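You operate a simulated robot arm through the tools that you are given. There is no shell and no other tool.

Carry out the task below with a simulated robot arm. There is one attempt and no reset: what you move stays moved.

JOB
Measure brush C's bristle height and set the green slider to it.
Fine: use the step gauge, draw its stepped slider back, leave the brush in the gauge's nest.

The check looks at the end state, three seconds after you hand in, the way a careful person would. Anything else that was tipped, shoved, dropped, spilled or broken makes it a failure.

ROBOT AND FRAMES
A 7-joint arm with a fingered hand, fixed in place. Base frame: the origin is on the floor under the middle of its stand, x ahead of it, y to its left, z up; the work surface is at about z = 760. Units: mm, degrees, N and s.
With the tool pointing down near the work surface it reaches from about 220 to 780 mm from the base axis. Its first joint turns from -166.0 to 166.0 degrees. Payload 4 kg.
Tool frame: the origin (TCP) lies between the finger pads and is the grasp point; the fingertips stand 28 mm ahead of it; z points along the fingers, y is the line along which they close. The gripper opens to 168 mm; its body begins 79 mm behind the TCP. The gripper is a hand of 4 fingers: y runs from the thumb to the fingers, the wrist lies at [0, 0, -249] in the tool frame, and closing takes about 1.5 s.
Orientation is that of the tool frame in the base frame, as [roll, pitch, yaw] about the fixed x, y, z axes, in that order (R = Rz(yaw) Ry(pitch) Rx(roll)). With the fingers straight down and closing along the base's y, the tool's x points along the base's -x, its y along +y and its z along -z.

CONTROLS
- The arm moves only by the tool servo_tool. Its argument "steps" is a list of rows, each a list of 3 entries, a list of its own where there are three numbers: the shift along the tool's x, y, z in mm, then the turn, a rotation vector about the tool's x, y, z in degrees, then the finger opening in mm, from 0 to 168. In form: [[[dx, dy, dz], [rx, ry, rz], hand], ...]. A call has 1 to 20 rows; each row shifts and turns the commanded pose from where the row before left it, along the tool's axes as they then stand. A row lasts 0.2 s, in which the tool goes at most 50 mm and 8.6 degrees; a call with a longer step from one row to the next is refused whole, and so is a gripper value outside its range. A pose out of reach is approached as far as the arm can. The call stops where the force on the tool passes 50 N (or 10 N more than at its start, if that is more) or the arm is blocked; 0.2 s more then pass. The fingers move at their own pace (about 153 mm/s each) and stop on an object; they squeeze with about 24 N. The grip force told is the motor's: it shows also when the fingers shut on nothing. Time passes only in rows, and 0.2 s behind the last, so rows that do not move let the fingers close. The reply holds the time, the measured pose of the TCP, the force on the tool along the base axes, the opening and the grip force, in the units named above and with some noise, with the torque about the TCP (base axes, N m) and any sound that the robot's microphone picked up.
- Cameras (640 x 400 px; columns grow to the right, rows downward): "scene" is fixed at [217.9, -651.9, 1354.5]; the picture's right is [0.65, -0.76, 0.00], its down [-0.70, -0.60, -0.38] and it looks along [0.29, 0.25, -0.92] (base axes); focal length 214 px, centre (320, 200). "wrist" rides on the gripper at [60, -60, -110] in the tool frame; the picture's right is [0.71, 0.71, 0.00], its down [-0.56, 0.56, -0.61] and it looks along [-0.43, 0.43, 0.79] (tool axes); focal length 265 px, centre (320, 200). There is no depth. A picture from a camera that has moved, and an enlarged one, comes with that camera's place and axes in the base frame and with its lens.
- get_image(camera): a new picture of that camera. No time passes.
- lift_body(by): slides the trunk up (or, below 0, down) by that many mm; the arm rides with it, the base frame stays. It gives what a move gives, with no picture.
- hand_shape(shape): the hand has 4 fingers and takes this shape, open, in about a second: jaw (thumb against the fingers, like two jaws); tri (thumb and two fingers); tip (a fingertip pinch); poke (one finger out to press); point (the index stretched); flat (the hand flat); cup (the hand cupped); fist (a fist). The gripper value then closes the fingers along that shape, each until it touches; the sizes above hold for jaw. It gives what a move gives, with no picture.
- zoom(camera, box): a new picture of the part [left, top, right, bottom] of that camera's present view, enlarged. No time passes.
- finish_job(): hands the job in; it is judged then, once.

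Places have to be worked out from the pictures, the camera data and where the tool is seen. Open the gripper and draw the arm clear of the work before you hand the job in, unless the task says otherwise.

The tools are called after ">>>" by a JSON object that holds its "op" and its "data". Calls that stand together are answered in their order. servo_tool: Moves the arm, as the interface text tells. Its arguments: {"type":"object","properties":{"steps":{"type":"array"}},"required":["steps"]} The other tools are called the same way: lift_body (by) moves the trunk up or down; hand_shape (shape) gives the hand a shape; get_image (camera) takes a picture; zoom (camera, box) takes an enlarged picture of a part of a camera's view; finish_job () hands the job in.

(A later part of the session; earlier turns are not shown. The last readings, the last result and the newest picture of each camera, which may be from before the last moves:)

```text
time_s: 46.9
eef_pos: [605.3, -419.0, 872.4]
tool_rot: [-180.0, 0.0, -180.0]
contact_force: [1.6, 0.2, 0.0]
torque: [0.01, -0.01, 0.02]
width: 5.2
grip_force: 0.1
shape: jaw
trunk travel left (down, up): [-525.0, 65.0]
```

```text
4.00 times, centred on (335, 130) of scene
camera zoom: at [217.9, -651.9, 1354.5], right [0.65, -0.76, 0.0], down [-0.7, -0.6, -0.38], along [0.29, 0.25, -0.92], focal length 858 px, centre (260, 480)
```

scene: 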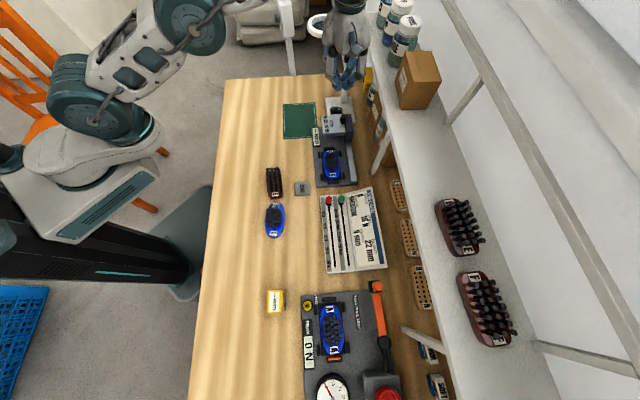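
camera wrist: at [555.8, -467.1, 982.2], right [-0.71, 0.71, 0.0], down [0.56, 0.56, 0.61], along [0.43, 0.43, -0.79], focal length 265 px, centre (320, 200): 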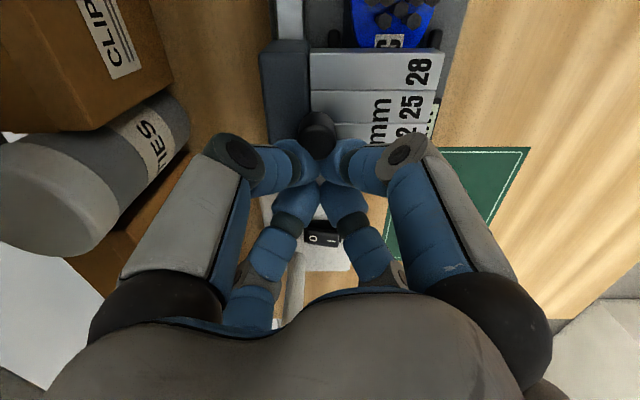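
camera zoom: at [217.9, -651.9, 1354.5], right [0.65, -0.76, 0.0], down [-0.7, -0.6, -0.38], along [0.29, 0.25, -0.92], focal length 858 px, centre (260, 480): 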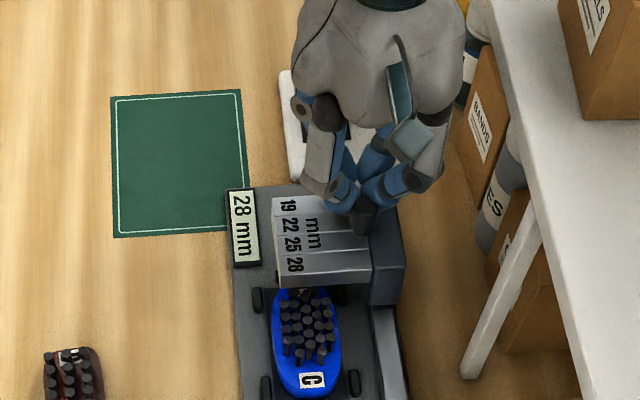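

The block now overhangs the brush, still at 28 mm with no extra force. Continuing in small steps.

>>> {"op": "servo_tool", "data": {"steps": [[[2.12, -2.12, 0], [0, 0, 0], 5], [[2.12, -2.12, 0], [0, 0, 0], 5], [[2.12, -2.12, 0], [0, 0, 0], 5], [[2.12, -2.12, 0], [0, 0, 0], 5], [[0, 0, 0], [0, 0, 0], 5]]}}

>>> {"op": "zoom", "data": {"camera": "scene", "box": [300, 80, 370, 180]}}

```text
time_s: 48.1
eef_pos: [596.2, -425.7, 871.6]
tool_rot: [-179.9, -0.1, 180.0]
contact_force: [2.6, -0.5, 0.8]
torque: [-0.02, -0.06, 0.05]
width: 5.3
grip_force: 0.1
shape: jaw
trunk travel left (down, up): [-525.0, 65.0]
```

```text
4.00 times, centred on (335, 130) of scene
camera zoom: at [217.9, -651.9, 1354.5], right [0.65, -0.76, 0.0], down [-0.7, -0.6, -0.38], along [0.29, 0.25, -0.92], focal length 858 px, centre (260, 480)
```

zoom: 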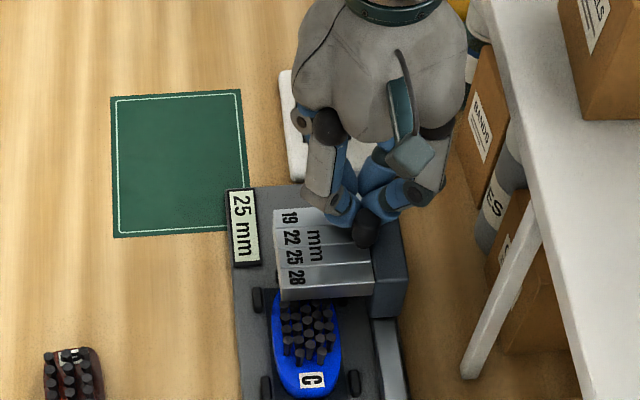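

The display moved to 25 mm, with no blocking yet. I'll go on in the same small steps.

>>> {"op": "servo_tool", "data": {"steps": [[[2.12, -2.12, 0], [0, 0, 0], 5], [[2.12, -2.12, 0], [0, 0, 0], 5], [[2.12, -2.12, 0], [0, 0, 0], 5], [[2.12, -2.12, 0], [0, 0, 0], 5], [[0, 0, 0], [0, 0, 0], 5]]}}

>>> {"op": "zoom", "data": {"camera": "scene", "box": [300, 80, 370, 180]}}

```text
time_s: 49.3
eef_pos: [587.6, -435.7, 872.7]
tool_rot: [-180.0, 0.0, 180.0]
contact_force: [2.3, 0.0, 0.0]
torque: [-0.01, -0.01, 0.02]
width: 5.1
grip_force: 0.1
shape: jaw
trunk travel left (down, up): [-525.0, 65.0]
```

```text
4.00 times, centred on (335, 130) of scene
camera zoom: at [217.9, -651.9, 1354.5], right [0.65, -0.76, 0.0], down [-0.7, -0.6, -0.38], along [0.29, 0.25, -0.92], focal length 858 px, centre (260, 480)
```

zoom: 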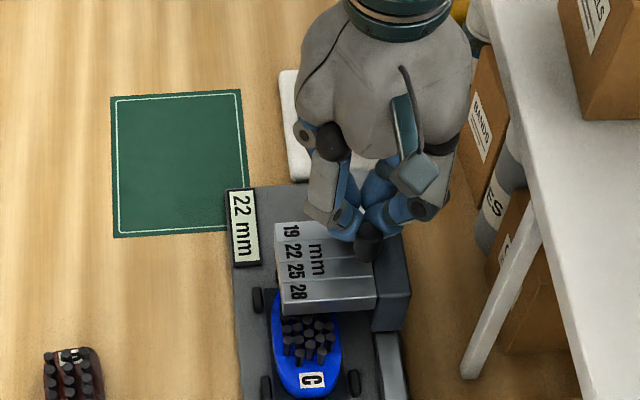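

Now 22 mm, still free. From here I'll use finer 2 mm steps, since a stop could come at any point.

>>> {"op": "servo_tool", "data": {"steps": [[[1.42, -1.42, 0], [0, 0, 0], 5], [[1.42, -1.42, 0], [0, 0, 0], 5], [[1.42, -1.42, 0], [0, 0, 0], 5], [[0, 0, 0], [0, 0, 0], 5]]}}

>>> {"op": "zoom", "data": {"camera": "scene", "box": [300, 80, 370, 180]}}

```text
time_s: 50.3
eef_pos: [584.4, -439.2, 870.5]
tool_rot: [180.0, 0.0, 180.0]
contact_force: [2.6, 0.1, 1.0]
torque: [0.04, -0.02, 0.05]
width: 5.3
grip_force: 0.0
shape: jaw
trunk travel left (down, up): [-525.0, 65.0]
```

```text
4.00 times, centred on (335, 130) of scene
camera zoom: at [217.9, -651.9, 1354.5], right [0.65, -0.76, 0.0], down [-0.7, -0.6, -0.38], along [0.29, 0.25, -0.92], focal length 858 px, centre (260, 480)
```

zoom: 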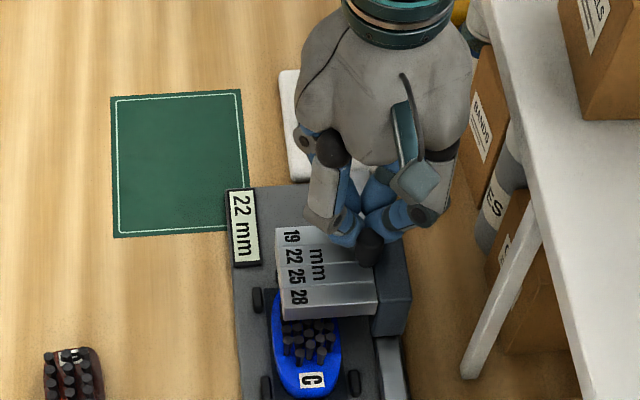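

Force is still low and the display reads 22 mm. Continuing in 2 mm steps.

>>> {"op": "servo_tool", "data": {"steps": [[[1.42, -1.42, 0], [0, 0, 0], 5], [[1.42, -1.42, 0], [0, 0, 0], 5], [[0, 0, 0], [0, 0, 0], 5]]}}

>>> {"op": "zoom", "data": {"camera": "scene", "box": [300, 80, 370, 180]}}

>>> {"op": "servo_tool", "data": {"steps": [[[1.42, -1.42, 0], [0, 0, 0], 5], [[1.42, -1.42, 0], [0, 0, 0], 5], [[0, 0, 0], [0, 0, 0], 5]]}}

>>> {"op": "zoom", "data": {"camera": "scene", "box": [300, 80, 370, 180]}}

```text
time_s: 51.1
eef_pos: [582.1, -441.6, 871.5]
tool_rot: [-180.0, 0.0, 180.0]
contact_force: [1.7, -0.6, 0.7]
torque: [0.01, -0.03, 0.02]
width: 5.4
grip_force: 0.0
shape: jaw
trunk travel left (down, up): [-525.0, 65.0]
```

```text
4.00 times, centred on (335, 130) of scene
camera zoom: at [217.9, -651.9, 1354.5], right [0.65, -0.76, 0.0], down [-0.7, -0.6, -0.38], along [0.29, 0.25, -0.92], focal length 858 px, centre (260, 480)
```

zoom: 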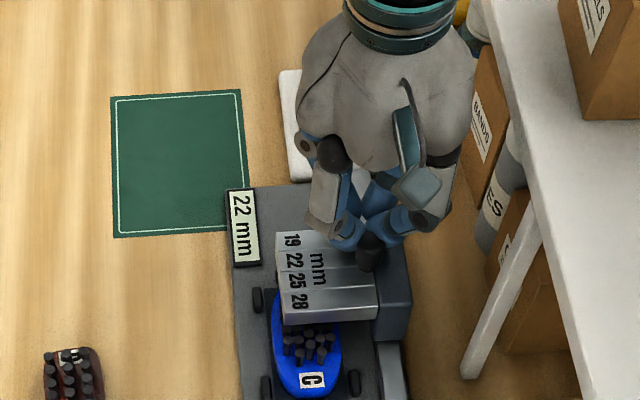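

```text
time_s: 51.9
eef_pos: [578.1, -444.9, 872.0]
tool_rot: [-180.0, 0.1, 180.0]
contact_force: [2.0, -0.7, -0.4]
torque: [-0.02, -0.02, 0.0]
width: 5.4
grip_force: 0.1
shape: jaw
trunk travel left (down, up): [-525.0, 65.0]
```

```text
4.00 times, centred on (335, 130) of scene
camera zoom: at [217.9, -651.9, 1354.5], right [0.65, -0.76, 0.0], down [-0.7, -0.6, -0.38], along [0.29, 0.25, -0.92], focal length 858 px, centre (260, 480)
```

zoom: 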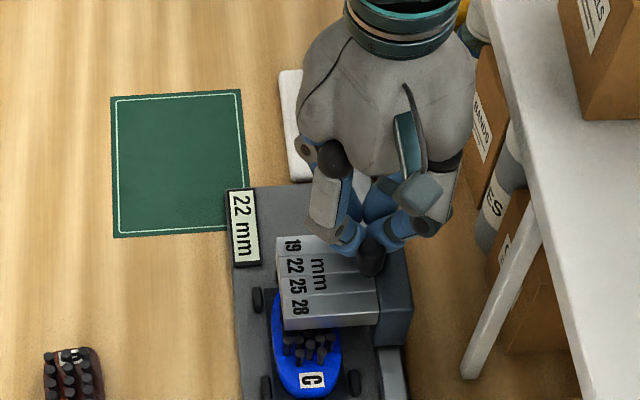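

Still free at 22 mm. The next zone (19) would begin about now, so I'll continue carefully.

>>> {"op": "servo_tool", "data": {"steps": [[[1.42, -1.42, 0], [0, 0, 0], 5], [[1.42, -1.42, 0], [0, 0, 0], 5], [[0, 0, 0], [0, 0, 0], 5]]}}

>>> {"op": "zoom", "data": {"camera": "scene", "box": [300, 80, 370, 180]}}

>>> {"op": "get_image", "data": {"camera": "wrist"}}

```text
time_s: 52.7
eef_pos: [575.8, -446.2, 871.7]
tool_rot: [-180.0, 0.0, 180.0]
contact_force: [1.7, -0.6, 0.7]
torque: [0.03, -0.02, 0.03]
width: 5.5
grip_force: 0.0
shape: jaw
trunk travel left (down, up): [-525.0, 65.0]
```

```text
4.00 times, centred on (335, 130) of scene
camera zoom: at [217.9, -651.9, 1354.5], right [0.65, -0.76, 0.0], down [-0.7, -0.6, -0.38], along [0.29, 0.25, -0.92], focal length 858 px, centre (260, 480)
```

zoom: 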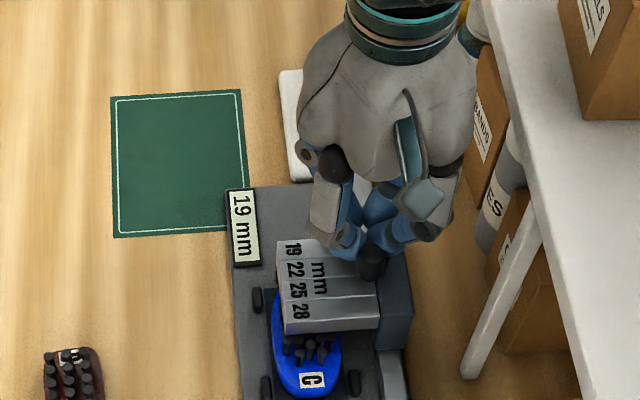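

```text
taken
camera wrist: at [516.2, -506.5, 982.4], right [-0.71, 0.71, 0.0], down [0.56, 0.56, 0.61], along [0.43, 0.43, -0.79], focal length 265 px, centre (320, 200)
```

wrist: 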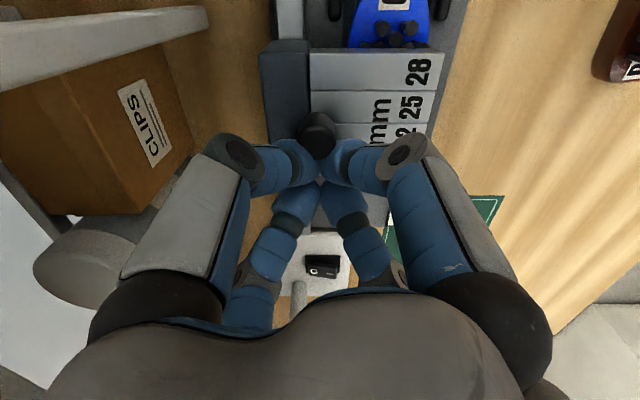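

The display now reads 19 mm with no stop yet. I'll push a little further to find the real stop and see whether 19 mm holds.

>>> {"op": "servo_tool", "data": {"steps": [[[1.42, -1.42, 0], [0, 0, 0], 5], [[1.42, -1.42, 0], [0, 0, 0], 5], [[0, 0, 0], [0, 0, 0], 5]]}}

>>> {"op": "zoom", "data": {"camera": "scene", "box": [300, 80, 370, 180]}}

>>> {"op": "servo_tool", "data": {"steps": [[[1.42, -1.42, 0], [0, 0, 0], 5], [[1.42, -1.42, 0], [0, 0, 0], 5], [[0, 0, 0], [0, 0, 0], 5]]}}

>>> {"op": "zoom", "data": {"camera": "scene", "box": [300, 80, 370, 180]}}

```text
time_s: 53.5
eef_pos: [572.3, -449.7, 871.8]
tool_rot: [180.0, 0.0, -180.0]
contact_force: [1.8, -0.9, 0.6]
torque: [-0.03, -0.02, 0.01]
width: 5.4
grip_force: 0.1
shape: jaw
trunk travel left (down, up): [-525.0, 65.0]
```

```text
4.00 times, centred on (335, 130) of scene
camera zoom: at [217.9, -651.9, 1354.5], right [0.65, -0.76, 0.0], down [-0.7, -0.6, -0.38], along [0.29, 0.25, -0.92], focal length 858 px, centre (260, 480)
```

zoom: 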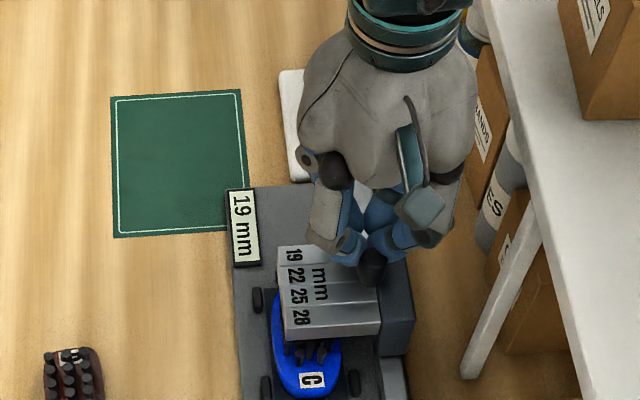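

```text
time_s: 54.3
eef_pos: [569.0, -452.6, 871.8]
tool_rot: [-179.9, 0.0, 179.9]
contact_force: [1.8, -0.8, -0.7]
torque: [-0.03, 0.01, 0.04]
width: 5.4
grip_force: 0.1
shape: jaw
trunk travel left (down, up): [-525.0, 65.0]
```

```text
4.00 times, centred on (335, 130) of scene
camera zoom: at [217.9, -651.9, 1354.5], right [0.65, -0.76, 0.0], down [-0.7, -0.6, -0.38], along [0.29, 0.25, -0.92], focal length 858 px, centre (260, 480)
```

zoom: 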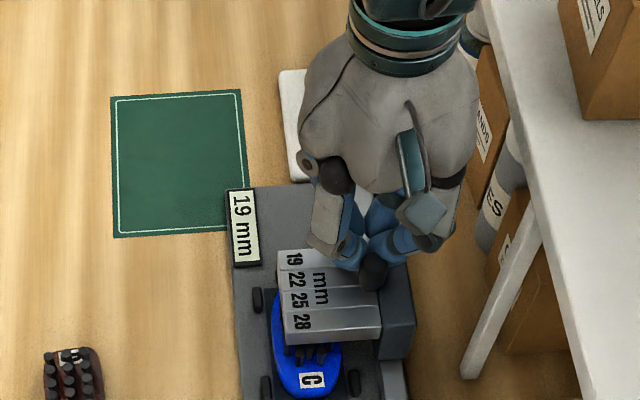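

Still moving freely at 19 mm. I'll check the hand's clearance to the shelf leg before pushing the last stretch.

>>> {"op": "get_image", "data": {"camera": "wrist"}}

>>> {"op": "zoom", "data": {"camera": "scene", "box": [330, 100, 400, 190]}}

```text
taken
camera wrist: at [510.1, -512.6, 982.4], right [-0.71, 0.71, 0.0], down [0.56, 0.56, 0.61], along [0.43, 0.43, -0.79], focal length 265 px, centre (320, 200)
```

wrist: 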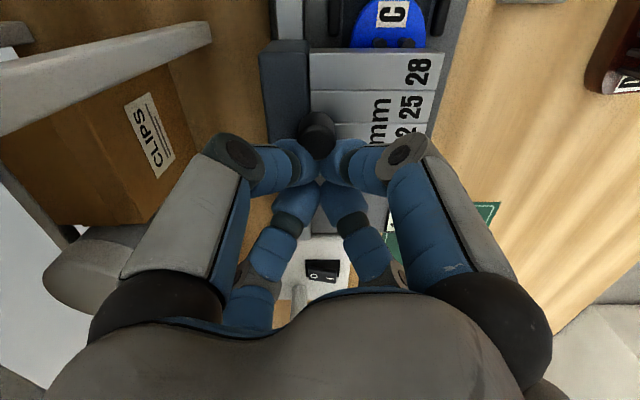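

```text
4.44 times, centred on (365, 145) of scene
camera zoom: at [217.9, -651.9, 1354.5], right [0.65, -0.76, 0.0], down [-0.7, -0.6, -0.38], along [0.29, 0.25, -0.92], focal length 953 px, centre (120, 444)
```

zoom: 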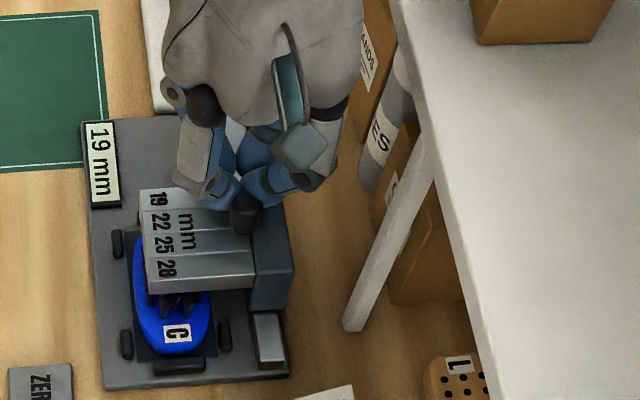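

Clearance to the leg and shelf edge is about 20 mm, fine. I'll continue pushing in 2 mm steps until it stops.

>>> {"op": "servo_tool", "data": {"steps": [[[1.42, -1.42, 0], [0, 0, 0], 5], [[1.42, -1.42, 0], [0, 0, 0], 5], [[0, 0, 0], [0, 0, 0], 5]]}}

>>> {"op": "servo_tool", "data": {"steps": [[[1.42, -1.42, 0], [0, 0, 0], 5], [[0, 0, 0], [0, 0, 0], 5]]}}

>>> {"op": "servo_tool", "data": {"steps": [[[1.42, -1.42, 0], [0, 0, 0], 5], [[0, 0, 0], [0, 0, 0], 5]]}}

>>> {"op": "zoom", "data": {"camera": "scene", "box": [300, 80, 370, 180]}}

```text
time_s: 55.1
eef_pos: [567.8, -457.1, 871.4]
tool_rot: [-180.0, 0.1, -179.9]
contact_force: [3.3, 0.2, 0.2]
torque: [0.03, -0.04, 0.06]
width: 5.4
grip_force: 0.1
shape: jaw
trunk travel left (down, up): [-525.0, 65.0]
```

```text
time_s: 55.7
eef_pos: [568.3, -456.8, 871.7]
tool_rot: [-179.9, 0.0, -179.9]
contact_force: [5.7, 2.7, -0.8]
torque: [0.05, -0.04, 0.05]
width: 5.1
grip_force: 0.1
shape: jaw
trunk travel left (down, up): [-525.0, 65.0]
```

```text
time_s: 56.3
eef_pos: [565.5, -456.8, 872.3]
tool_rot: [-179.9, 0.0, -179.9]
contact_force: [12.2, 5.9, -0.7]
torque: [0.08, -0.18, 0.18]
width: 5.0
grip_force: 0.0
shape: jaw
trunk travel left (down, up): [-525.0, 65.0]
```

```text
4.00 times, centred on (335, 130) of scene
camera zoom: at [217.9, -651.9, 1354.5], right [0.65, -0.76, 0.0], down [-0.7, -0.6, -0.38], along [0.29, 0.25, -0.92], focal length 858 px, centre (260, 480)
```

zoom: 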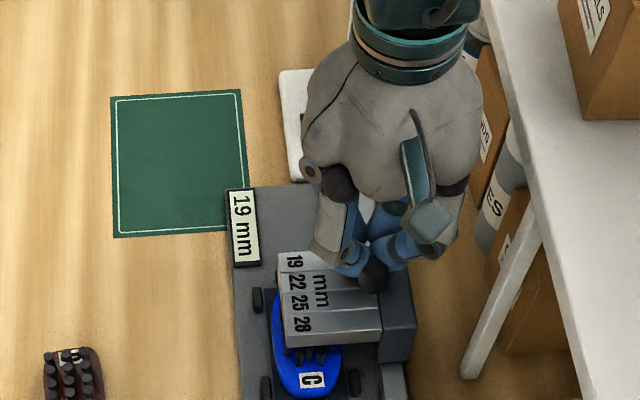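

A clear stop: force rose to about 13 N with the block stationary and the display holding at 19 mm, matching my optical estimate of 17–20 mm. So C's bristle height is 19 mm. I'll ease off, lift above the knob, and go round to its front side to draw the slider back.

>>> {"op": "servo_tool", "data": {"steps": [[[-2.83, 2.83, 0], [0, 0, 0], 5], [[-2.83, 2.83, 0], [0, 0, 0], 5], [[-2.83, 2.83, 0], [0, 0, 0], 5], [[0, 0, -10], [0, 0, 0], 5], [[0, 0, -20], [0, 0, 0], 5], [[0, 0, -20], [0, 0, 0], 5], [[0, 0, 0], [0, 0, 0], 5]]}}

>>> {"op": "zoom", "data": {"camera": "scene", "box": [300, 80, 370, 180]}}

>>> {"op": "get_image", "data": {"camera": "wrist"}}

```text
time_s: 57.9
eef_pos: [572.5, -449.5, 920.3]
tool_rot: [-180.0, 0.0, 180.0]
contact_force: [-0.4, 0.8, -0.5]
torque: [-0.02, -0.01, -0.02]
width: 5.3
grip_force: 0.1
shape: jaw
trunk travel left (down, up): [-525.0, 65.0]
```

```text
4.00 times, centred on (335, 130) of scene
camera zoom: at [217.9, -651.9, 1354.5], right [0.65, -0.76, 0.0], down [-0.7, -0.6, -0.38], along [0.29, 0.25, -0.92], focal length 858 px, centre (260, 480)
```

zoom: 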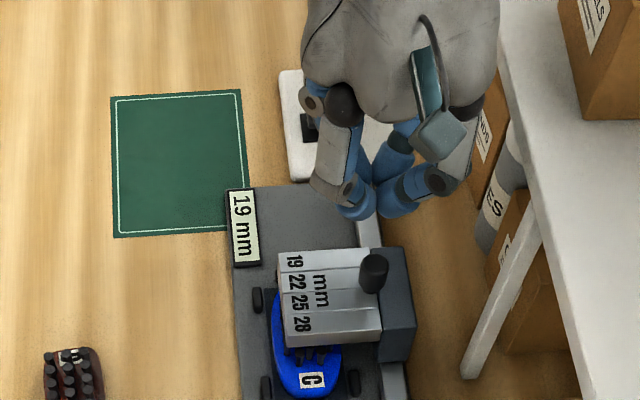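

```text
taken
camera wrist: at [512.7, -509.9, 1031.1], right [-0.71, 0.71, 0.0], down [0.56, 0.56, 0.61], along [0.43, 0.43, -0.79], focal length 265 px, centre (320, 200)
```

wrist: 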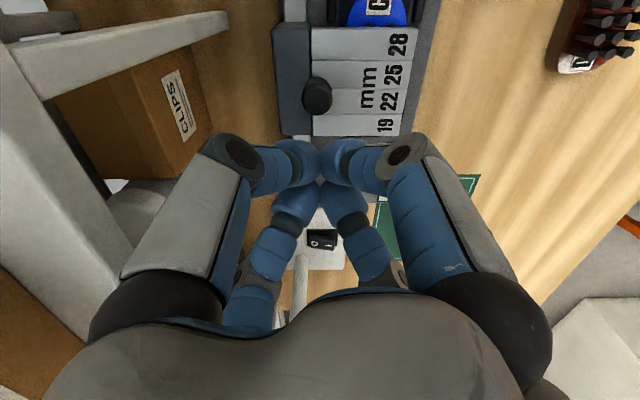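

The display holds 19 mm with nothing pushing. The knob is now at f≈50; I'll pass over it at height to its near side.

>>> {"op": "servo_tool", "data": {"steps": [[[18.2, -18.2, 0], [0, 0, 0], 5], [[18.2, -18.2, 0], [0, 0, 0], 5], [[18.2, -18.2, 0], [0, 0, 0], 5], [[0, 0, 0], [0, 0, 0], 5], [[0, 0, 0], [0, 0, 0], 5]]}}

>>> {"op": "get_image", "data": {"camera": "wrist"}}

>>> {"op": "zoom", "data": {"camera": "scene", "box": [300, 100, 400, 200]}}

```text
time_s: 59.1
eef_pos: [519.9, -505.8, 923.0]
tool_rot: [179.9, 0.0, -180.0]
contact_force: [-0.3, 0.5, 0.0]
torque: [0.02, -0.03, -0.01]
width: 5.3
grip_force: 0.1
shape: jaw
trunk travel left (down, up): [-525.0, 65.0]
```

```text
taken
camera wrist: at [459.5, -565.0, 1032.8], right [-0.71, 0.71, 0.0], down [0.56, 0.56, 0.61], along [0.43, 0.43, -0.79], focal length 265 px, centre (320, 200)
```

wrist: 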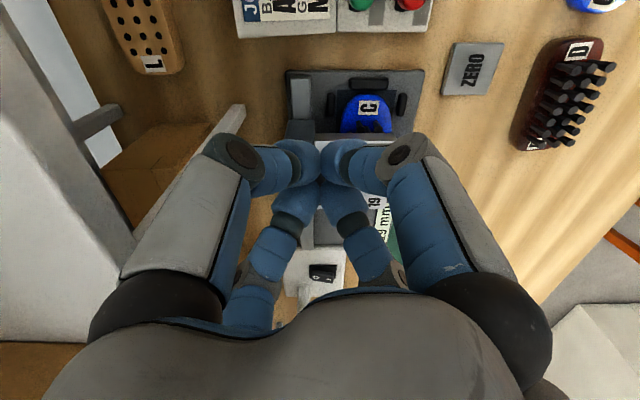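

```text
4.00 times, centred on (350, 150) of scene
camera zoom: at [217.9, -651.9, 1354.5], right [0.65, -0.76, 0.0], down [-0.7, -0.6, -0.38], along [0.29, 0.25, -0.92], focal length 858 px, centre (200, 400)
```

zoom: 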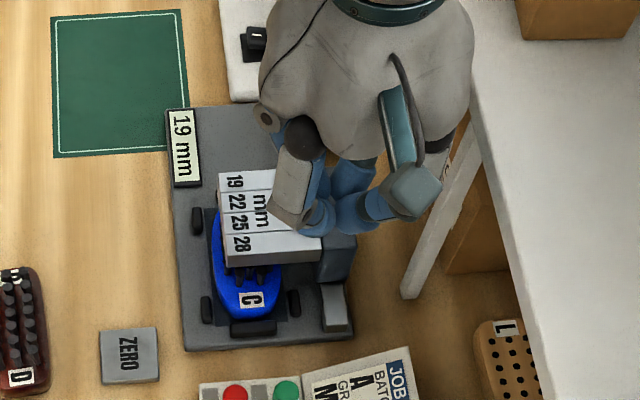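

I'm on the knob's near side with about 40 mm between centres, and the shelf leg is roughly 20 mm clear. I'll lower to pushing height.

>>> {"op": "servo_tool", "data": {"steps": [[[0, 0, 14], [0, 0, 0], 5], [[0, 0, 14], [0, 0, 0], 5], [[0, 0, 12], [0, 0, 0], 5], [[0, 0, 10], [0, 0, 0], 5], [[0, 0, 0], [0, 0, 0], 5]]}}

>>> {"op": "get_image", "data": {"camera": "wrist"}}

>>> {"op": "zoom", "data": {"camera": "scene", "box": [300, 100, 400, 200]}}

```text
time_s: 60.3
eef_pos: [518.8, -504.6, 872.7]
tool_rot: [180.0, -0.1, 179.8]
contact_force: [-0.2, -0.2, -0.3]
torque: [0.0, -0.03, -0.01]
width: 5.3
grip_force: 0.1
shape: jaw
trunk travel left (down, up): [-525.0, 65.0]
```

```text
taken
camera wrist: at [459.2, -564.2, 981.8], right [-0.71, 0.71, 0.0], down [0.56, 0.56, 0.61], along [0.43, 0.43, -0.79], focal length 265 px, centre (320, 200)
```

wrist: 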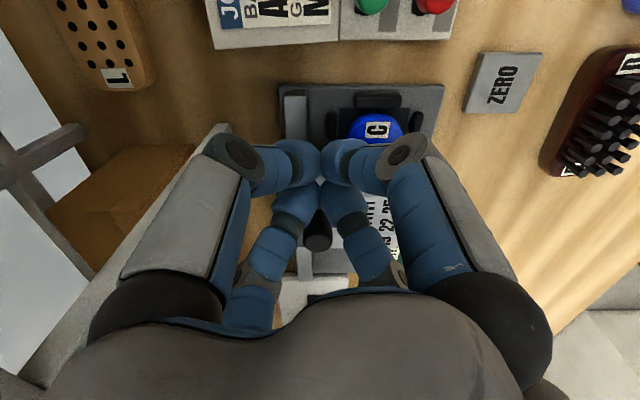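

```text
4.00 times, centred on (350, 150) of scene
camera zoom: at [217.9, -651.9, 1354.5], right [0.65, -0.76, 0.0], down [-0.7, -0.6, -0.38], along [0.29, 0.25, -0.92], focal length 858 px, centre (200, 400)
```

zoom: 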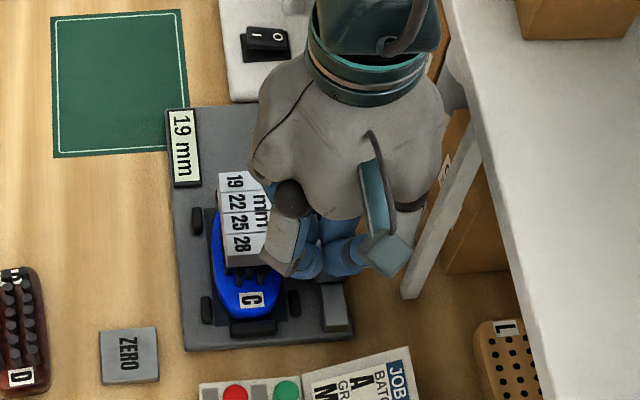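

The knob shows between the two far fingers, well centred. I'll push it back along the rail, starting gently.

>>> {"op": "servo_tool", "data": {"steps": [[[-2.12, 2.12, 0], [0, 0, 0], 5], [[-2.12, 2.12, 0], [0, 0, 0], 5], [[-2.12, 2.12, 0], [0, 0, 0], 5], [[-2.12, 2.12, 0], [0, 0, 0], 5], [[-2.12, 2.12, 0], [0, 0, 0], 5], [[-2.12, 2.12, 0], [0, 0, 0], 5], [[-2.12, 2.12, 0], [0, 0, 0], 5], [[0, 0, 0], [0, 0, 0], 5]]}}

>>> {"op": "zoom", "data": {"camera": "scene", "box": [300, 100, 400, 200]}}

```text
time_s: 62.1
eef_pos: [533.3, -490.7, 870.6]
tool_rot: [-180.0, 0.0, 180.0]
contact_force: [0.5, -3.4, 0.9]
torque: [-0.02, -0.01, 0.0]
width: 5.2
grip_force: 0.0
shape: jaw
trunk travel left (down, up): [-525.0, 65.0]
```

```text
4.00 times, centred on (350, 150) of scene
camera zoom: at [217.9, -651.9, 1354.5], right [0.65, -0.76, 0.0], down [-0.7, -0.6, -0.38], along [0.29, 0.25, -0.92], focal length 858 px, centre (200, 400)
```

zoom: 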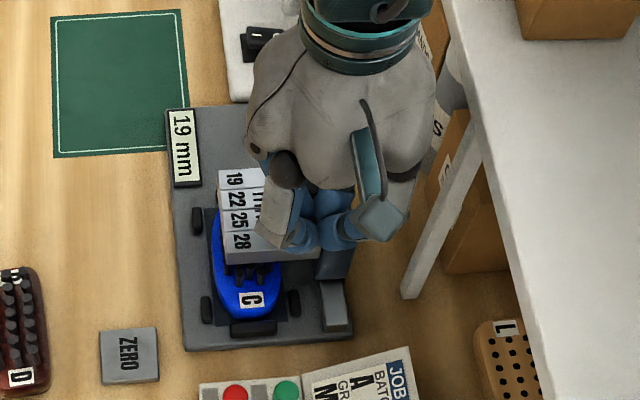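

Contact is made (about 3 N). I'll continue pushing back.

>>> {"op": "servo_tool", "data": {"steps": [[[-2.83, 2.83, 0], [0, 0, 0], 5], [[-2.83, 2.83, 0], [0, 0, 0], 5], [[-2.83, 2.83, 0], [0, 0, 0], 5], [[-2.83, 2.83, 0], [0, 0, 0], 5], [[-2.83, 2.83, 0], [0, 0, 0], 5], [[-2.83, 2.83, 0], [0, 0, 0], 5], [[0, 0, 0], [0, 0, 0], 5]]}}

>>> {"op": "zoom", "data": {"camera": "scene", "box": [300, 100, 400, 200]}}

>>> {"op": "get_image", "data": {"camera": "wrist"}}

```text
time_s: 63.7
eef_pos: [550.6, -473.0, 872.0]
tool_rot: [-180.0, 0.0, -180.0]
contact_force: [-0.3, -0.8, 0.4]
torque: [-0.01, -0.02, -0.06]
width: 4.9
grip_force: 0.1
shape: jaw
trunk travel left (down, up): [-525.0, 65.0]
```

```text
4.00 times, centred on (350, 150) of scene
camera zoom: at [217.9, -651.9, 1354.5], right [0.65, -0.76, 0.0], down [-0.7, -0.6, -0.38], along [0.29, 0.25, -0.92], focal length 858 px, centre (200, 400)
```

zoom: 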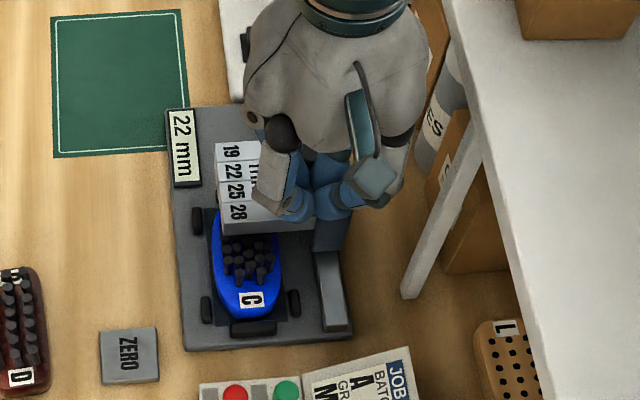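

```text
taken
camera wrist: at [490.7, -532.5, 982.3], right [-0.71, 0.71, 0.0], down [0.56, 0.56, 0.61], along [0.43, 0.43, -0.79], focal length 265 px, centre (320, 200)
```

wrist: 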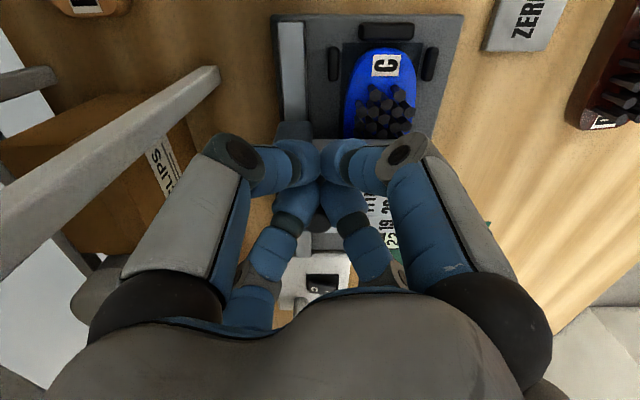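

The block slides back (display live at 22 as it goes). I'll keep drawing it back.

>>> {"op": "servo_tool", "data": {"steps": [[[-2.83, 2.83, 0], [0, 0, 0], 5], [[-2.83, 2.83, 0], [0, 0, 0], 5], [[-2.83, 2.83, 0], [0, 0, 0], 5], [[-2.83, 2.83, 0], [0, 0, 0], 5], [[-2.83, 2.83, 0], [0, 0, 0], 5], [[-2.83, 2.83, 0], [0, 0, 0], 5], [[-2.83, 2.83, 0], [0, 0, 0], 5], [[-2.83, 2.83, 0], [0, 0, 0], 5], [[-2.83, 2.83, 0], [0, 0, 0], 5], [[-2.83, 2.83, 0], [0, 0, 0], 5], [[-2.83, 2.83, 0], [0, 0, 0], 5], [[-2.83, 2.83, 0], [0, 0, 0], 5], [[0, 0, 0], [0, 0, 0], 5]]}}

>>> {"op": "zoom", "data": {"camera": "scene", "box": [300, 90, 380, 190]}}

```text
time_s: 66.5
eef_pos: [583.1, -439.6, 870.9]
tool_rot: [179.9, 0.1, 180.0]
contact_force: [-0.5, -1.3, 1.1]
torque: [-0.01, -0.04, -0.06]
width: 5.2
grip_force: 0.0
shape: jaw
trunk travel left (down, up): [-525.0, 65.0]
```

```text
4.00 times, centred on (340, 140) of scene
camera zoom: at [217.9, -651.9, 1354.5], right [0.65, -0.76, 0.0], down [-0.7, -0.6, -0.38], along [0.29, 0.25, -0.92], focal length 858 px, centre (240, 440)
```

zoom: 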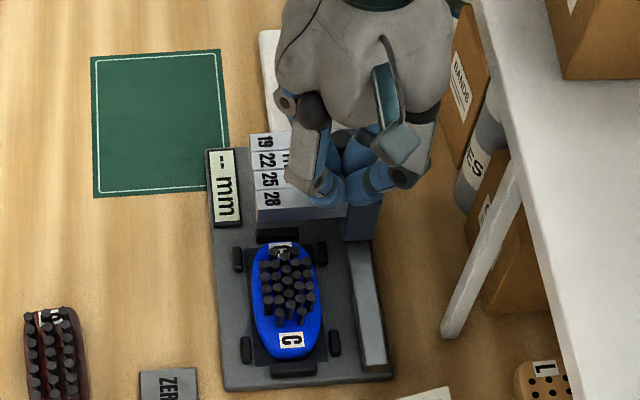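

The display is back to "--". About 25 mm remain to the original home; I'll go on in smaller steps until it meets its stop.

>>> {"op": "servo_tool", "data": {"steps": [[[-2.12, 2.12, 0], [0, 0, 0], 5], [[-2.12, 2.12, 0], [0, 0, 0], 5], [[-2.12, 2.12, 0], [0, 0, 0], 5], [[-2.12, 2.12, 0], [0, 0, 0], 5], [[-2.12, 2.12, 0], [0, 0, 0], 5], [[-2.12, 2.12, 0], [0, 0, 0], 5], [[0, 0, 0], [0, 0, 0], 5]]}}

>>> {"op": "servo_tool", "data": {"steps": [[[-1.42, 1.42, 0], [0, 0, 0], 5], [[-1.42, 1.42, 0], [0, 0, 0], 5], [[0, 0, 0], [0, 0, 0], 5]]}}

>>> {"op": "zoom", "data": {"camera": "scene", "box": [300, 90, 380, 190]}}

```text
time_s: 68.1
eef_pos: [596.0, -427.6, 872.8]
tool_rot: [180.0, 0.0, -180.0]
contact_force: [-0.7, -0.8, -0.5]
torque: [0.0, 0.03, -0.04]
width: 5.1
grip_force: 0.1
shape: jaw
trunk travel left (down, up): [-525.0, 65.0]
```

```text
time_s: 68.9
eef_pos: [598.6, -423.6, 871.5]
tool_rot: [-180.0, 0.1, -179.9]
contact_force: [-0.5, -1.4, 0.0]
torque: [-0.01, -0.02, -0.01]
width: 5.2
grip_force: 0.1
shape: jaw
trunk travel left (down, up): [-525.0, 65.0]
```

```text
4.00 times, centred on (340, 140) of scene
camera zoom: at [217.9, -651.9, 1354.5], right [0.65, -0.76, 0.0], down [-0.7, -0.6, -0.38], along [0.29, 0.25, -0.92], focal length 858 px, centre (240, 440)
```

zoom: 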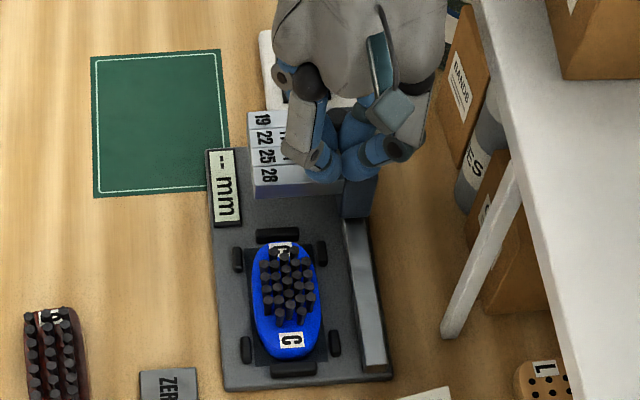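

Nearly home. I'll go on 2 mm at a time and watch for the end stop.

>>> {"op": "servo_tool", "data": {"steps": [[[-1.42, 1.42, 0], [0, 0, 0], 5], [[0, 0, 0], [0, 0, 0], 5]]}}

>>> {"op": "servo_tool", "data": {"steps": [[[-1.42, 1.42, 0], [0, 0, 0], 5], [[0, 0, 0], [0, 0, 0], 5]]}}

>>> {"op": "servo_tool", "data": {"steps": [[[-1.42, 1.42, 0], [0, 0, 0], 5], [[0, 0, 0], [0, 0, 0], 5]]}}

>>> {"op": "zoom", "data": {"camera": "scene", "box": [300, 90, 380, 190]}}

```text
time_s: 69.5
eef_pos: [600.2, -422.2, 871.1]
tool_rot: [179.9, -0.1, 179.9]
contact_force: [0.4, -1.6, 0.7]
torque: [0.02, 0.0, -0.03]
width: 5.3
grip_force: 0.0
shape: jaw
trunk travel left (down, up): [-525.0, 65.0]
```

```text
time_s: 70.1
eef_pos: [601.3, -421.1, 871.9]
tool_rot: [179.9, -0.1, -180.0]
contact_force: [0.1, -1.7, 0.4]
torque: [-0.06, -0.01, -0.04]
width: 5.0
grip_force: 0.1
shape: jaw
trunk travel left (down, up): [-525.0, 65.0]
```

```text
time_s: 70.7
eef_pos: [603.2, -420.2, 871.3]
tool_rot: [-179.9, 0.0, -180.0]
contact_force: [-0.5, -2.2, -0.1]
torque: [-0.01, -0.01, -0.03]
width: 5.2
grip_force: 0.1
shape: jaw
trunk travel left (down, up): [-525.0, 65.0]
```

```text
4.00 times, centred on (340, 140) of scene
camera zoom: at [217.9, -651.9, 1354.5], right [0.65, -0.76, 0.0], down [-0.7, -0.6, -0.38], along [0.29, 0.25, -0.92], focal length 858 px, centre (240, 440)
```

zoom: 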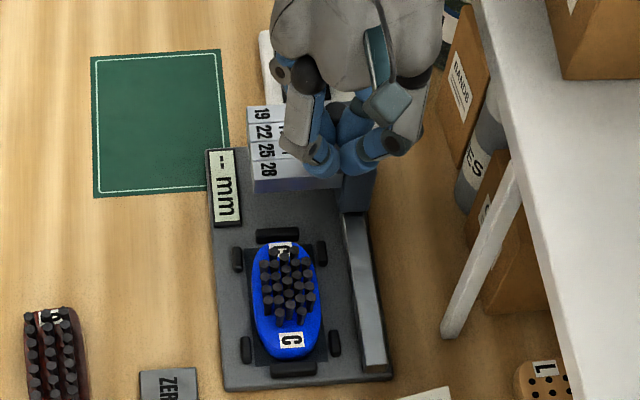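

Compared with the first picture the block is still about 6 mm short of its original place. I'll continue.

>>> {"op": "servo_tool", "data": {"steps": [[[-1.42, 1.42, 0], [0, 0, 0], 5], [[0, 0, 0], [0, 0, 0], 5]]}}

>>> {"op": "servo_tool", "data": {"steps": [[[-1.42, 1.42, 0], [0, 0, 0], 5], [[0, 0, 0], [0, 0, 0], 5]]}}

>>> {"op": "servo_tool", "data": {"steps": [[[-1.42, 1.42, 0], [0, 0, 0], 5], [[0, 0, 0], [0, 0, 0], 5]]}}

>>> {"op": "zoom", "data": {"camera": "scene", "box": [240, 80, 400, 180]}}

```text
time_s: 71.3
eef_pos: [603.2, -418.6, 871.7]
tool_rot: [-179.9, 0.1, 180.0]
contact_force: [-0.3, -2.0, 0.2]
torque: [-0.02, 0.0, -0.07]
width: 5.4
grip_force: 0.0
shape: jaw
trunk travel left (down, up): [-525.0, 65.0]
```

```text
time_s: 71.9
eef_pos: [605.6, -417.2, 871.4]
tool_rot: [-180.0, 0.0, 180.0]
contact_force: [-0.3, -1.7, 0.4]
torque: [-0.03, -0.01, 0.0]
width: 4.8
grip_force: 0.1
shape: jaw
trunk travel left (down, up): [-525.0, 65.0]
```

```text
time_s: 72.5
eef_pos: [606.9, -416.3, 871.1]
tool_rot: [180.0, 0.1, 180.0]
contact_force: [0.5, -1.7, -0.1]
torque: [0.0, 0.01, -0.01]
width: 5.3
grip_force: 0.0
shape: jaw
trunk travel left (down, up): [-525.0, 65.0]
```

```text
4.00 times, centred on (320, 130) of scene
camera zoom: at [217.9, -651.9, 1354.5], right [0.65, -0.76, 0.0], down [-0.7, -0.6, -0.38], along [0.29, 0.25, -0.92], focal length 858 px, centre (320, 480)
```

zoom: 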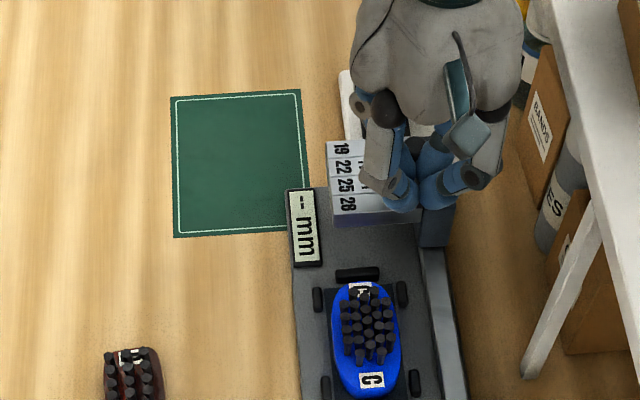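

The block's labels now sit at the same pixels as at the very start. One more small step to feel whether it's at its stop.

>>> {"op": "servo_tool", "data": {"steps": [[[-1.1, 1.1, 0], [0, 0, 0], 5], [[0, 0, 0], [0, 0, 0], 5]]}}

>>> {"op": "zoom", "data": {"camera": "scene", "box": [240, 80, 400, 180]}}

```text
time_s: 73.1
eef_pos: [607.6, -414.5, 871.6]
tool_rot: [180.0, 0.1, 179.9]
contact_force: [-0.7, -3.8, -0.6]
torque: [-0.01, -0.02, -0.02]
width: 5.4
grip_force: 0.0
shape: jaw
trunk travel left (down, up): [-525.0, 65.0]
```

```text
4.00 times, centred on (320, 130) of scene
camera zoom: at [217.9, -651.9, 1354.5], right [0.65, -0.76, 0.0], down [-0.7, -0.6, -0.38], along [0.29, 0.25, -0.92], focal length 858 px, centre (320, 480)
```

zoom: 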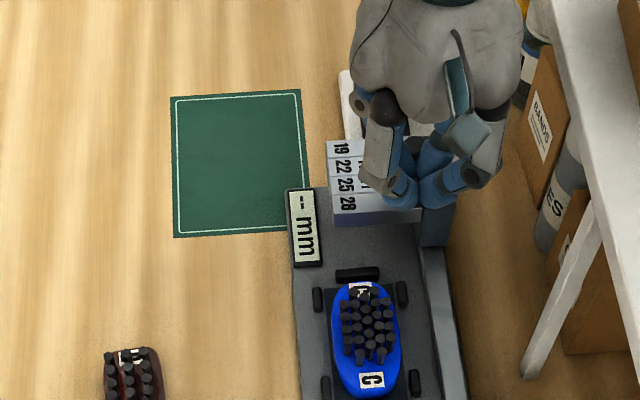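

The force rose to about 4 N, so the slider is fully back at its stop, in its original place with the display at "--". I'll back away from the knob and lift clear.

>>> {"op": "servo_tool", "data": {"steps": [[[2.83, -2.83, 0], [0, 0, 0], 5], [[2.83, -2.83, 0], [0, 0, 0], 5], [[2.83, -2.83, 0], [0, 0, 0], 5], [[0, 0, -15], [0, 0, 0], 5], [[0, 0, -25], [0, 0, 0], 5], [[0, 0, -30], [0, 0, 0], 5], [[0, 0, -20], [0, 0, 0], 5], [[0, 0, 0], [0, 0, 0], 5]]}}

>>> {"op": "zoom", "data": {"camera": "scene", "box": [240, 80, 400, 180]}}

```text
time_s: 74.9
eef_pos: [600.5, -424.9, 962.1]
tool_rot: [-180.0, 0.0, 180.0]
contact_force: [0.2, 0.5, -0.2]
torque: [0.01, -0.03, -0.01]
width: 5.4
grip_force: 0.1
shape: jaw
trunk travel left (down, up): [-525.0, 65.0]
```

```text
4.00 times, centred on (320, 130) of scene
camera zoom: at [217.9, -651.9, 1354.5], right [0.65, -0.76, 0.0], down [-0.7, -0.6, -0.38], along [0.29, 0.25, -0.92], focal length 858 px, centre (320, 480)
```

zoom: 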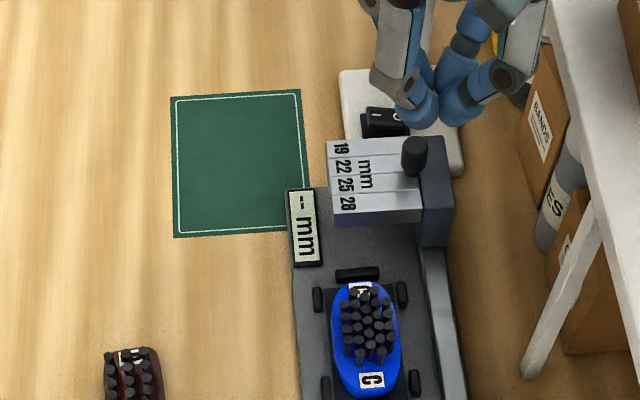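

The block and knob are exactly where they started, and C lies in the nest. Now I'll move back along the bench for a close view of the slider board.

>>> {"op": "servo_tool", "data": {"steps": [[[30.9, -24.7, 0], [0, 0, 0], 5], [[30.9, -24.7, 0], [0, 0, 0], 5], [[30.9, -24.7, 0], [0, 0, 0], 5], [[30.9, -24.7, 0], [0, 0, 0], 5], [[30.9, -24.7, 0], [0, 0, 0], 5], [[30.9, -24.7, 0], [0, 0, 0], 5], [[30.9, -24.7, 0], [0, 0, 0], 5], [[30.9, -24.7, 0], [0, 0, 0], 168], [[0, 0, 0], [0, 0, 0], 168], [[0, 0, 0], [0, 0, 0], 168], [[0, 0, 0], [0, 0, 0], 168]]}}

>>> {"op": "get_image", "data": {"camera": "wrist"}}

>>> {"op": "get_image", "data": {"camera": "scene"}}

```text
time_s: 77.3
eef_pos: [353.5, -621.8, 961.9]
tool_rot: [180.0, 0.1, 179.9]
contact_force: [0.7, -0.4, -0.3]
torque: [0.0, 0.02, 0.01]
width: 167.7
grip_force: 0.1
shape: jaw
trunk travel left (down, up): [-525.0, 65.0]
```

```text
taken
camera wrist: at [294.4, -681.6, 1073.5], right [-0.71, 0.71, 0.0], down [0.56, 0.56, 0.61], along [0.43, 0.43, -0.79], focal length 265 px, centre (320, 200)
```

wrist: 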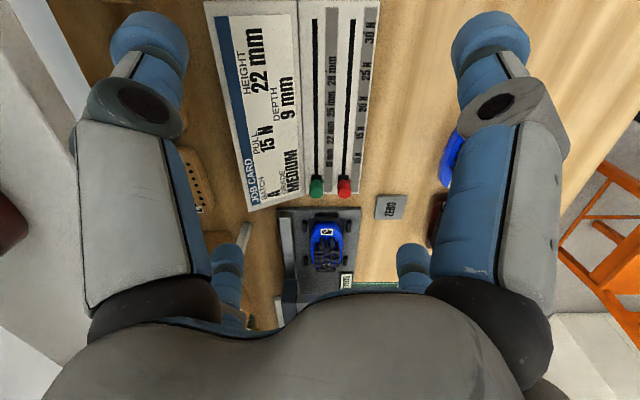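

```text
taken
```

scene: 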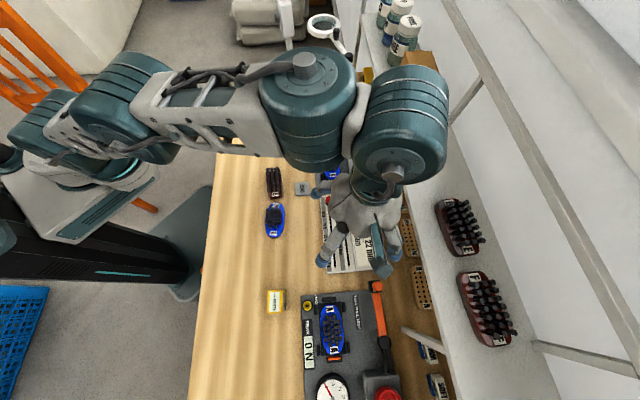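

The whole board is visible. I'll zoom in on the green slider, its pointer and the 19 mm tick.

>>> {"op": "zoom", "data": {"camera": "wrist", "box": [290, 120, 370, 210]}}

>>> {"op": "zoom", "data": {"camera": "wrist", "box": [200, 0, 380, 215]}}

>>> {"op": "zoom", "data": {"camera": "scene", "box": [315, 185, 365, 225]}}

```text
4.44 times, centred on (330, 165) of wrist
camera zoom: at [294.4, -681.6, 1073.5], right [-0.71, 0.71, 0.0], down [0.56, 0.56, 0.61], along [0.43, 0.43, -0.79], focal length 1180 px, centre (276, 356)
```

zoom: 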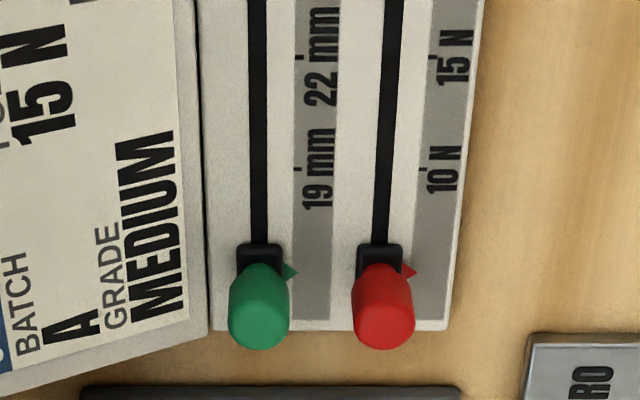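

```text
1.86 times, centred on (290, 108) of wrist
camera zoom: at [294.4, -681.6, 1073.5], right [-0.71, 0.71, 0.0], down [0.56, 0.56, 0.61], along [0.43, 0.43, -0.79], focal length 494 px, centre (376, 372)
```

zoom: 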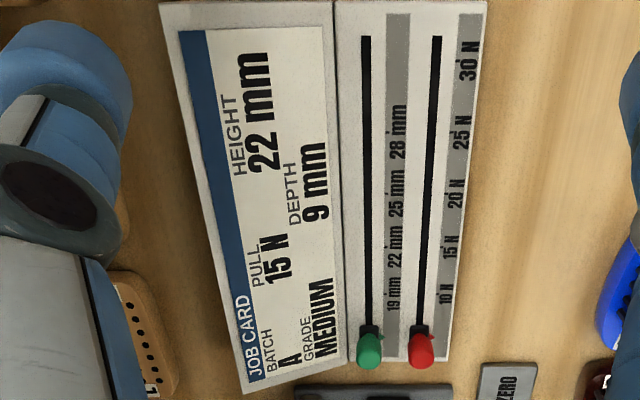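

```text
10.00 times, centred on (340, 205) of scene
camera zoom: at [217.9, -651.9, 1354.5], right [0.65, -0.76, 0.0], down [-0.7, -0.6, -0.38], along [0.29, 0.25, -0.92], focal length 2145 px, centre (120, 150)
```

zoom: 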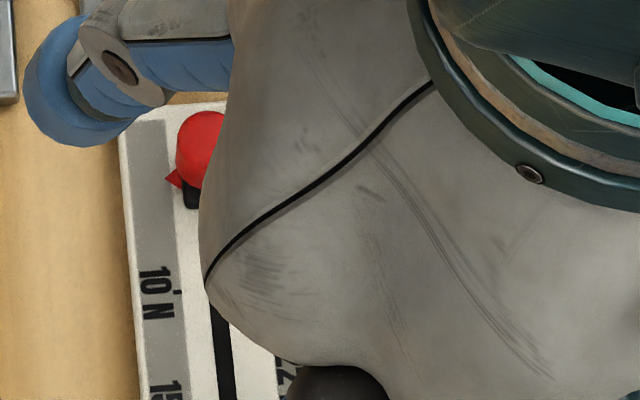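

Triangulation gives: board surface z ≈ 773, green knob at f≈-75, r≈-695 with top z ≈ 801, and the 19 mm tick at f≈-110. So the pointer must travel about 35 mm along the slot. I'll position above the green knob with the fingers at 40 mm and verify.

>>> {"op": "servo_tool", "data": {"steps": [[[-28, 25.7, 0], [0, 0, 0], 40], [[-28, 25.7, 0], [0, 0, 0], 40], [[-27.9, 25.8, 0], [0, 0, 0], 40], [[0, 0, 30], [0, 0, 0], 40], [[0, 0, 30], [0, 0, 0], 40], [[0, 0, 0], [0, 0, 0], 40], [[0, 0, 0], [0, 0, 0], 40]]}}

>>> {"op": "get_image", "data": {"camera": "wrist"}}

>>> {"op": "zoom", "data": {"camera": "wrist", "box": [250, 50, 390, 230]}}

>>> {"op": "zoom", "data": {"camera": "scene", "box": [300, 140, 400, 240]}}

```text
time_s: 78.9
eef_pos: [437.4, -545.3, 902.6]
tool_rot: [179.9, 0.1, 180.0]
contact_force: [1.0, 0.7, 1.0]
torque: [0.0, 0.0, 0.0]
width: 40.2
grip_force: 0.2
shape: jaw
trunk travel left (down, up): [-525.0, 65.0]
```

```text
taken
camera wrist: at [377.0, -605.5, 1013.0], right [-0.71, 0.71, 0.0], down [0.56, 0.56, 0.61], along [0.43, 0.43, -0.79], focal length 265 px, centre (320, 200)
```

wrist: 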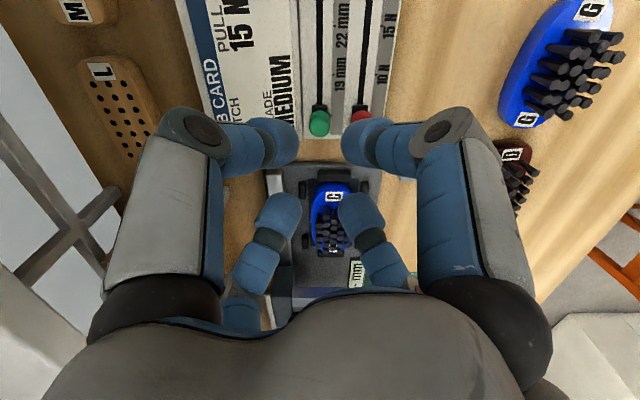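

```text
2.22 times, centred on (320, 140) of wrist
camera zoom: at [377.0, -605.5, 1013.0], right [-0.71, 0.71, 0.0], down [0.56, 0.56, 0.61], along [0.43, 0.43, -0.79], focal length 590 px, centre (320, 333)
```

zoom: 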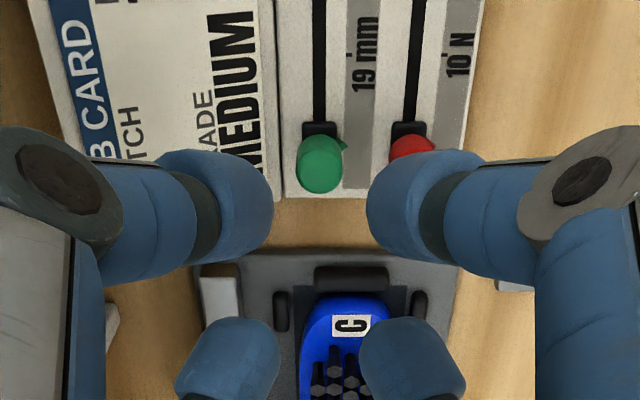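

```text
4.00 times, centred on (350, 190) of scene
camera zoom: at [217.9, -651.9, 1354.5], right [0.65, -0.76, 0.0], down [-0.7, -0.6, -0.38], along [0.29, 0.25, -0.92], focal length 858 px, centre (200, 240)
```

zoom: 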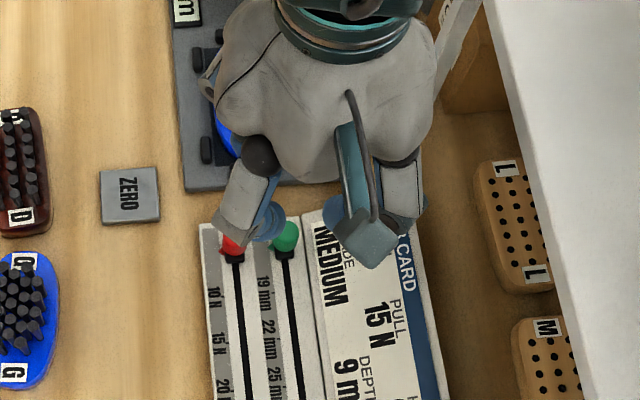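

The knob is centred laterally and about 2 mm ahead of the TCP. I'll correct and descend with the fingers spread around it, first to z ≈ 832.

>>> {"op": "servo_tool", "data": {"steps": [[[-1.4, 1.4, 15], [0, 0, 0], 40], [[0, 0, 20], [0, 0, 0], 40], [[0, 0, 20], [0, 0, 0], 40], [[0, 0, 16], [0, 0, 0], 40], [[0, 0, 0], [0, 0, 0], 40]]}}

>>> {"op": "zoom", "data": {"camera": "wrist", "box": [250, 90, 390, 250]}}

>>> {"op": "zoom", "data": {"camera": "scene", "box": [310, 170, 380, 230]}}

```text
time_s: 80.1
eef_pos: [437.9, -542.0, 830.5]
tool_rot: [-179.9, 0.0, -180.0]
contact_force: [0.7, -0.2, 0.0]
torque: [0.02, 0.03, 0.01]
width: 40.3
grip_force: 0.0
shape: jaw
trunk travel left (down, up): [-525.0, 65.0]
```

```text
2.50 times, centred on (320, 170) of wrist
camera zoom: at [378.9, -601.8, 941.3], right [-0.71, 0.71, 0.0], down [0.56, 0.56, 0.61], along [0.43, 0.43, -0.79], focal length 664 px, centre (320, 275)
```

zoom: 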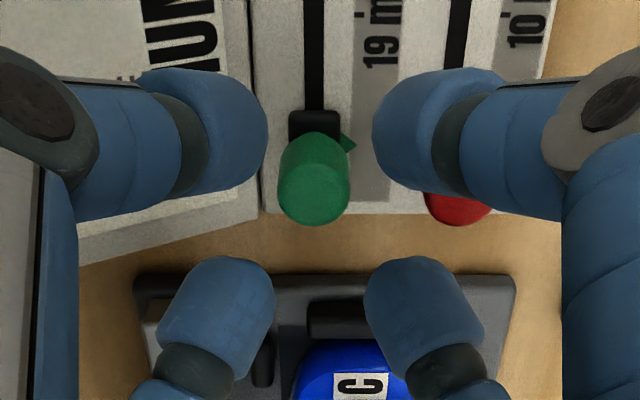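

```text
6.67 times, centred on (345, 200) of scene
camera zoom: at [217.9, -651.9, 1354.5], right [0.65, -0.76, 0.0], down [-0.7, -0.6, -0.38], along [0.29, 0.25, -0.92], focal length 1430 px, centre (153, 200)
```

zoom: 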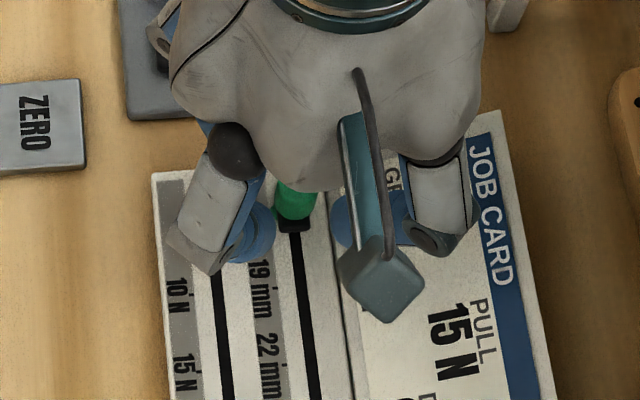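

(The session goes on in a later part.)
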